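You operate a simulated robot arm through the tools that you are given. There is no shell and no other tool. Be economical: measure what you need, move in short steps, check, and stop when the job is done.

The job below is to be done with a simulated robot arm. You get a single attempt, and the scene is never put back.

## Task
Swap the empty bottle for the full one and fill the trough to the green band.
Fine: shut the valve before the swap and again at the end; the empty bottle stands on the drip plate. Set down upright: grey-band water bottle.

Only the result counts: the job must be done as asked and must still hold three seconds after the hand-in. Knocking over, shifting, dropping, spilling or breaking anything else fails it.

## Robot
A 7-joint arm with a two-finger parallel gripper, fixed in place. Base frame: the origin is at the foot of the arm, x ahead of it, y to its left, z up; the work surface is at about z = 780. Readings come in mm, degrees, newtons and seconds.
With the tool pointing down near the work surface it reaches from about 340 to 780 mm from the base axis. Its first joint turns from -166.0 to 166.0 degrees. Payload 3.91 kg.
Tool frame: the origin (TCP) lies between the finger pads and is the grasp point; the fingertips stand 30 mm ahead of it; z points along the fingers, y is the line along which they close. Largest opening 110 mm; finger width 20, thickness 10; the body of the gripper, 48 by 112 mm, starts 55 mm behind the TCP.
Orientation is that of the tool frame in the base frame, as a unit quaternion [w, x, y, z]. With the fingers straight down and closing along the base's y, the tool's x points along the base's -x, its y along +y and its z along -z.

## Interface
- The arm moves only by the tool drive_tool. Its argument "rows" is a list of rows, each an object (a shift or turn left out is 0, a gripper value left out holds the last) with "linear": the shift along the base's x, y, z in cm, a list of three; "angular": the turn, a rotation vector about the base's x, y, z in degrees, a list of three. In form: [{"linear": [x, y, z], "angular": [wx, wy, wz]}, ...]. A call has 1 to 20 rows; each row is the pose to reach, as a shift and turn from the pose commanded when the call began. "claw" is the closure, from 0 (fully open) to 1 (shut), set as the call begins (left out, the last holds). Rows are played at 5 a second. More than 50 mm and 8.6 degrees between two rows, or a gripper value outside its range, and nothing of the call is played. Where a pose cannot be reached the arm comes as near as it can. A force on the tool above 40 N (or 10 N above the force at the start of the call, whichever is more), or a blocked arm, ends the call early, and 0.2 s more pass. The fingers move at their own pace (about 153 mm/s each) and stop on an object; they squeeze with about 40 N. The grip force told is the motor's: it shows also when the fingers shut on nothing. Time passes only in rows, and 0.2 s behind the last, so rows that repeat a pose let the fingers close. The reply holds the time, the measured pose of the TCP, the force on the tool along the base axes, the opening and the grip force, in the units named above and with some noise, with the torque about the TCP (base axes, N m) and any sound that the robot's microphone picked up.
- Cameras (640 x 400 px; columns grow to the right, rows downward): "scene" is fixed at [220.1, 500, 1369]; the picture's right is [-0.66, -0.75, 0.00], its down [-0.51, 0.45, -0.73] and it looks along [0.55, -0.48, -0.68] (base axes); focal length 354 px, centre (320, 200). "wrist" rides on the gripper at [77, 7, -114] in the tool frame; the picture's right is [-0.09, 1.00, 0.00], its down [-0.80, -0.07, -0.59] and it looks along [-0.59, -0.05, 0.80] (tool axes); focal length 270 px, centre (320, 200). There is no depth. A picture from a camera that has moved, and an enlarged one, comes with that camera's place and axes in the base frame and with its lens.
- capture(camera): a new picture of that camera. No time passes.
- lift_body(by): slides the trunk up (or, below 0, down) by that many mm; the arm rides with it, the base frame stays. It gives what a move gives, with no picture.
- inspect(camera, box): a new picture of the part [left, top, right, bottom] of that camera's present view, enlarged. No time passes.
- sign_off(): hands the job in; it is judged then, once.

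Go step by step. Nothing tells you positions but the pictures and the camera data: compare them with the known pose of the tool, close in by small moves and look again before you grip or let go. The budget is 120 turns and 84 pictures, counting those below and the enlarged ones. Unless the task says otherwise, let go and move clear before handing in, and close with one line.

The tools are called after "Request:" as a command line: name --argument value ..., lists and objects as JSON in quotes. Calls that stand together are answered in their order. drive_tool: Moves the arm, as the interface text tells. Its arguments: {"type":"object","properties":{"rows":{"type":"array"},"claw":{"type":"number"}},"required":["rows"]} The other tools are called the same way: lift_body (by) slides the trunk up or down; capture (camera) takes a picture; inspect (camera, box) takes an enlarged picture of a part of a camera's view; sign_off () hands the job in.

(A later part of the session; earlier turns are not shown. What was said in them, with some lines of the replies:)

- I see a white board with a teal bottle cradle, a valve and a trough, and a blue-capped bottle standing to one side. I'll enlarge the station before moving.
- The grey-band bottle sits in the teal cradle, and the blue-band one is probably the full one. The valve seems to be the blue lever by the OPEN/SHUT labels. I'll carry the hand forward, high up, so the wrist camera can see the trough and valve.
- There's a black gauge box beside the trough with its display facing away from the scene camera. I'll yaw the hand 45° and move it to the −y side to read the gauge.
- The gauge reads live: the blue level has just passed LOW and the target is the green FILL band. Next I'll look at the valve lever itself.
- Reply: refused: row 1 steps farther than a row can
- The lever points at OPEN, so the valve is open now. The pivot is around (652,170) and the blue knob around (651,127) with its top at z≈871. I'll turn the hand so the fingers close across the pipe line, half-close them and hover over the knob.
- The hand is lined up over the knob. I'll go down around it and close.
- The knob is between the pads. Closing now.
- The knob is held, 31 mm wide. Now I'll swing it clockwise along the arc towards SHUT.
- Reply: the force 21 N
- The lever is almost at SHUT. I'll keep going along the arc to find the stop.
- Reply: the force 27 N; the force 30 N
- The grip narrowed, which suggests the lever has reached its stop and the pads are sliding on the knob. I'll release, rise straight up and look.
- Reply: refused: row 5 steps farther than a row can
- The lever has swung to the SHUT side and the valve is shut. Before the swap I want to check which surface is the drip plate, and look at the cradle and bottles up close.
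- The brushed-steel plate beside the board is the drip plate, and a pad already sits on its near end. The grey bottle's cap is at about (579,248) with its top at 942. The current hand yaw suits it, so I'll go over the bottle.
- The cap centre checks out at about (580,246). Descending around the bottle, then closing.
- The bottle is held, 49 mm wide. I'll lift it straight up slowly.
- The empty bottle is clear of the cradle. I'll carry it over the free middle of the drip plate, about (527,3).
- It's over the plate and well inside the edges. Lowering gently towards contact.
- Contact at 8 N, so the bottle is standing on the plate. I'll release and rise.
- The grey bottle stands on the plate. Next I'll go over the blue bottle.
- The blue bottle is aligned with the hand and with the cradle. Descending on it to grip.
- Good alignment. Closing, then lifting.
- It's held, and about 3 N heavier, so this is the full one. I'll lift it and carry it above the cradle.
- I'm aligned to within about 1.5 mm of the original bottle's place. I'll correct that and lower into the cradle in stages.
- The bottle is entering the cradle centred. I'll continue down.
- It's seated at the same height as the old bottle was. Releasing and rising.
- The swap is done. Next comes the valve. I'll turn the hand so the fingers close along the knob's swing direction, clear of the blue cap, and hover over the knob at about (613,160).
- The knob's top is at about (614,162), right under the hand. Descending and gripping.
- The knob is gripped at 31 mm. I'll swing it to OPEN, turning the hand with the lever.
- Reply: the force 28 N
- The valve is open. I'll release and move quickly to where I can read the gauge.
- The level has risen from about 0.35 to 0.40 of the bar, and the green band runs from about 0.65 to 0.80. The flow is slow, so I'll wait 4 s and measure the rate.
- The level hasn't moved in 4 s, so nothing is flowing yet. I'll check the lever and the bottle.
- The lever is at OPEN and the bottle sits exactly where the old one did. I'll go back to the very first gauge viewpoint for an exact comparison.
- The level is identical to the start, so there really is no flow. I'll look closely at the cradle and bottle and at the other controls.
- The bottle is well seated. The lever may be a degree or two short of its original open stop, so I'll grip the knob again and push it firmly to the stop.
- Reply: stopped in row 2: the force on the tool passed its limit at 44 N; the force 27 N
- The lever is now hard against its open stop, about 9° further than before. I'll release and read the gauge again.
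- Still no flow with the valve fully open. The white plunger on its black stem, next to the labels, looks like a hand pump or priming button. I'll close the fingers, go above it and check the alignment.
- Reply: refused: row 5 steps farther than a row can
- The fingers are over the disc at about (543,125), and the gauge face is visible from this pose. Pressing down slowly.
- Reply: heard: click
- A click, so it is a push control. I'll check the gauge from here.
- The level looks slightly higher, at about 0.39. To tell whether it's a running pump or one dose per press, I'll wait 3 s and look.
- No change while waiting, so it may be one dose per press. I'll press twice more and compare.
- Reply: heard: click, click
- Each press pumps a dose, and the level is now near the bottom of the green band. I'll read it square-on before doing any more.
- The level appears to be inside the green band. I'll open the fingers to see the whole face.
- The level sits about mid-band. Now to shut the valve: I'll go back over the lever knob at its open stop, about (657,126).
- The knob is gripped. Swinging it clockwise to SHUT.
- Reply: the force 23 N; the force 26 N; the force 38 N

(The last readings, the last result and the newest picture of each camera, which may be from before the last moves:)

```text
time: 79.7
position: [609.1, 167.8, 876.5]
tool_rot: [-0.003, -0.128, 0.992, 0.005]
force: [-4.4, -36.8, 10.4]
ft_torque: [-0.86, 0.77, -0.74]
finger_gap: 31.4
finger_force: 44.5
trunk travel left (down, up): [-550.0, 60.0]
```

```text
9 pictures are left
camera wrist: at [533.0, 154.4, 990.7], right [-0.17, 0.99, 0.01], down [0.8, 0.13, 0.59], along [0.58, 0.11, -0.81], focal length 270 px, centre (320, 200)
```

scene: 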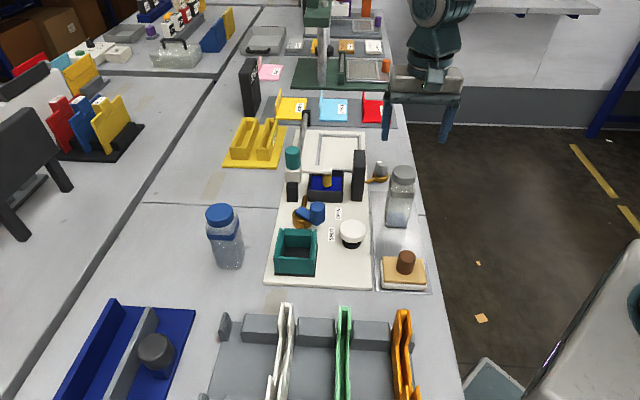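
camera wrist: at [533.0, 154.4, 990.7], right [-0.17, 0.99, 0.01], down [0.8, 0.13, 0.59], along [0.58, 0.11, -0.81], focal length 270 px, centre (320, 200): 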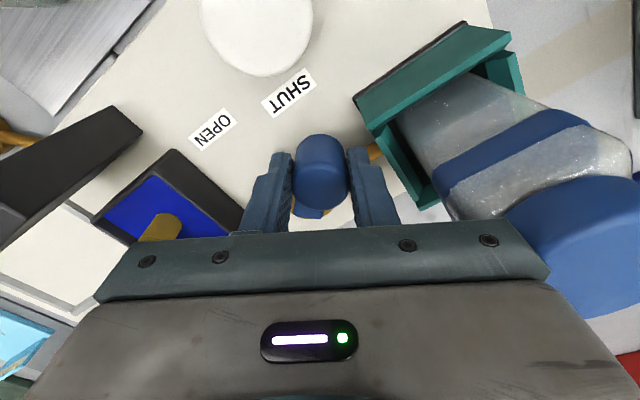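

The lever is hard against the SHUT stop. I'll ease off, open just a little and rise.

Request:
drive_tool --rows '[{"linear": [0, -0.8, 0]}, {"linear": [0, -0.8, 0]}]'

Request:
drive_tool --rows '[{"linear": [0, 0, 0]}, {"linear": [0, 0, 0]}, {"linear": [0, 0, 4]}, {"linear": [0, 0, 8]}, {"linear": [-0.5, -3, 11]}, {"linear": [-1.5, -7, 12]}, {"linear": [-2.5, -11, 12.4]}]' --claw 0.63

Request:
inspect --camera "scene" --box '[240, 130, 440, 300]'

```text
time: 80.3
position: [609.2, 167.5, 876.2]
tool_rot: [0.0, -0.131, 0.991, 0.007]
force: [-6.6, -18.7, 4.4]
ft_torque: [-1.13, 0.5, -0.33]
finger_gap: 31.3
finger_force: 45.0
trunk travel left (down, up): [-550.0, 60.0]
```

```text
time: 81.9
position: [585.5, 57.4, 999.5]
tool_rot: [0.0, -0.132, 0.991, 0.006]
force: [-0.5, -0.9, 1.1]
ft_torque: [0.01, -0.03, 0.01]
finger_gap: 40.6
finger_force: 0.1
trunk travel left (down, up): [-550.0, 60.0]
```

```text
2.35 times, centred on (340, 215) of scene
camera zoom: at [220.1, 500.0, 1369.0], right [-0.66, -0.75, 0.0], down [-0.51, 0.45, -0.73], along [0.55, -0.48, -0.68], focal length 833 px, centre (273, 165)
```

zoom: 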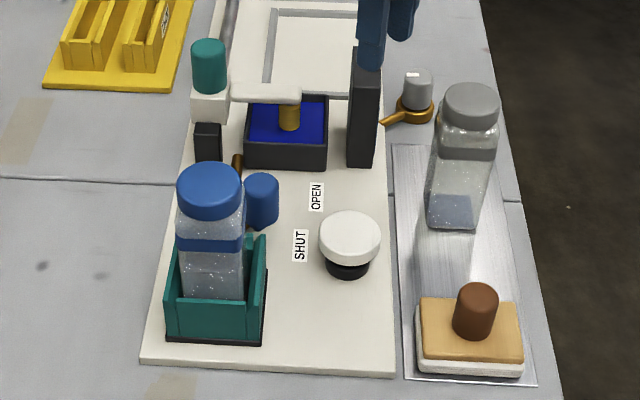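

The valve is shut and the bottles are in place. One last gauge check from the square-on view.

Request:
drive_tool --rows '[{"linear": [-0.4, -3.6, 0], "angular": [0, 0, 7.5]}, {"linear": [-0.8, -7.2, 0], "angular": [0, 0, 15]}, {"linear": [-1.2, -10.8, 0], "angular": [0, 0, 22.5]}, {"linear": [-1.8, -14.6, 0.1], "angular": [0, 0, 30]}, {"linear": [-1.8, -14.6, 0.1], "angular": [0, 0, 30]}, {"linear": [-1.8, -14.6, 0.1], "angular": [0, 0, 30]}]' --claw 0.2

Request:
inspect --camera "wrist" --box '[275, 150, 395, 230]'

```text
time: 83.3
position: [567.8, -87.3, 999.9]
tool_rot: [-0.002, -0.383, 0.924, 0.006]
force: [-0.1, -0.2, -0.4]
ft_torque: [-0.01, 0.02, 0.01]
finger_gap: 88.2
finger_force: 0.0
trunk travel left (down, up): [-550.0, 60.0]
```

```text
5.00 times, centred on (335, 190) of wrist
camera zoom: at [508.9, -138.8, 1114.5], right [-0.64, 0.77, 0.01], down [0.62, 0.51, 0.59], along [0.45, 0.39, -0.8], focal length 1351 px, centre (245, 250)
```

zoom: 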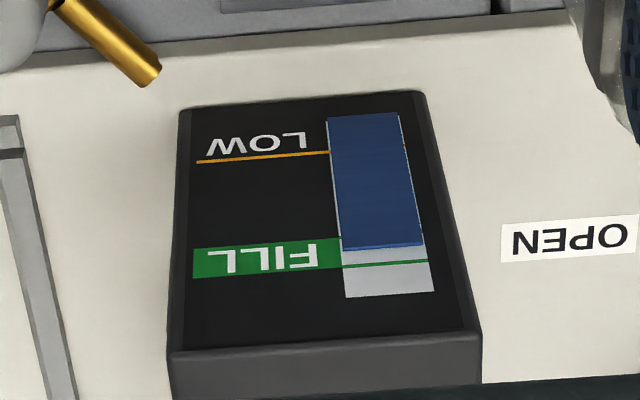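

The level is steady near the middle of the green band, the valve is shut, both bottles stand upright and the hand is clear. Handing in.

Request:
sign_off

```text
The job is handed in.
```

The trough is filled to about the middle of the green band and the valve is shut; the full blue-band bottle is in the cradle and the empty grey-band bottle stands upright on the drip plate.
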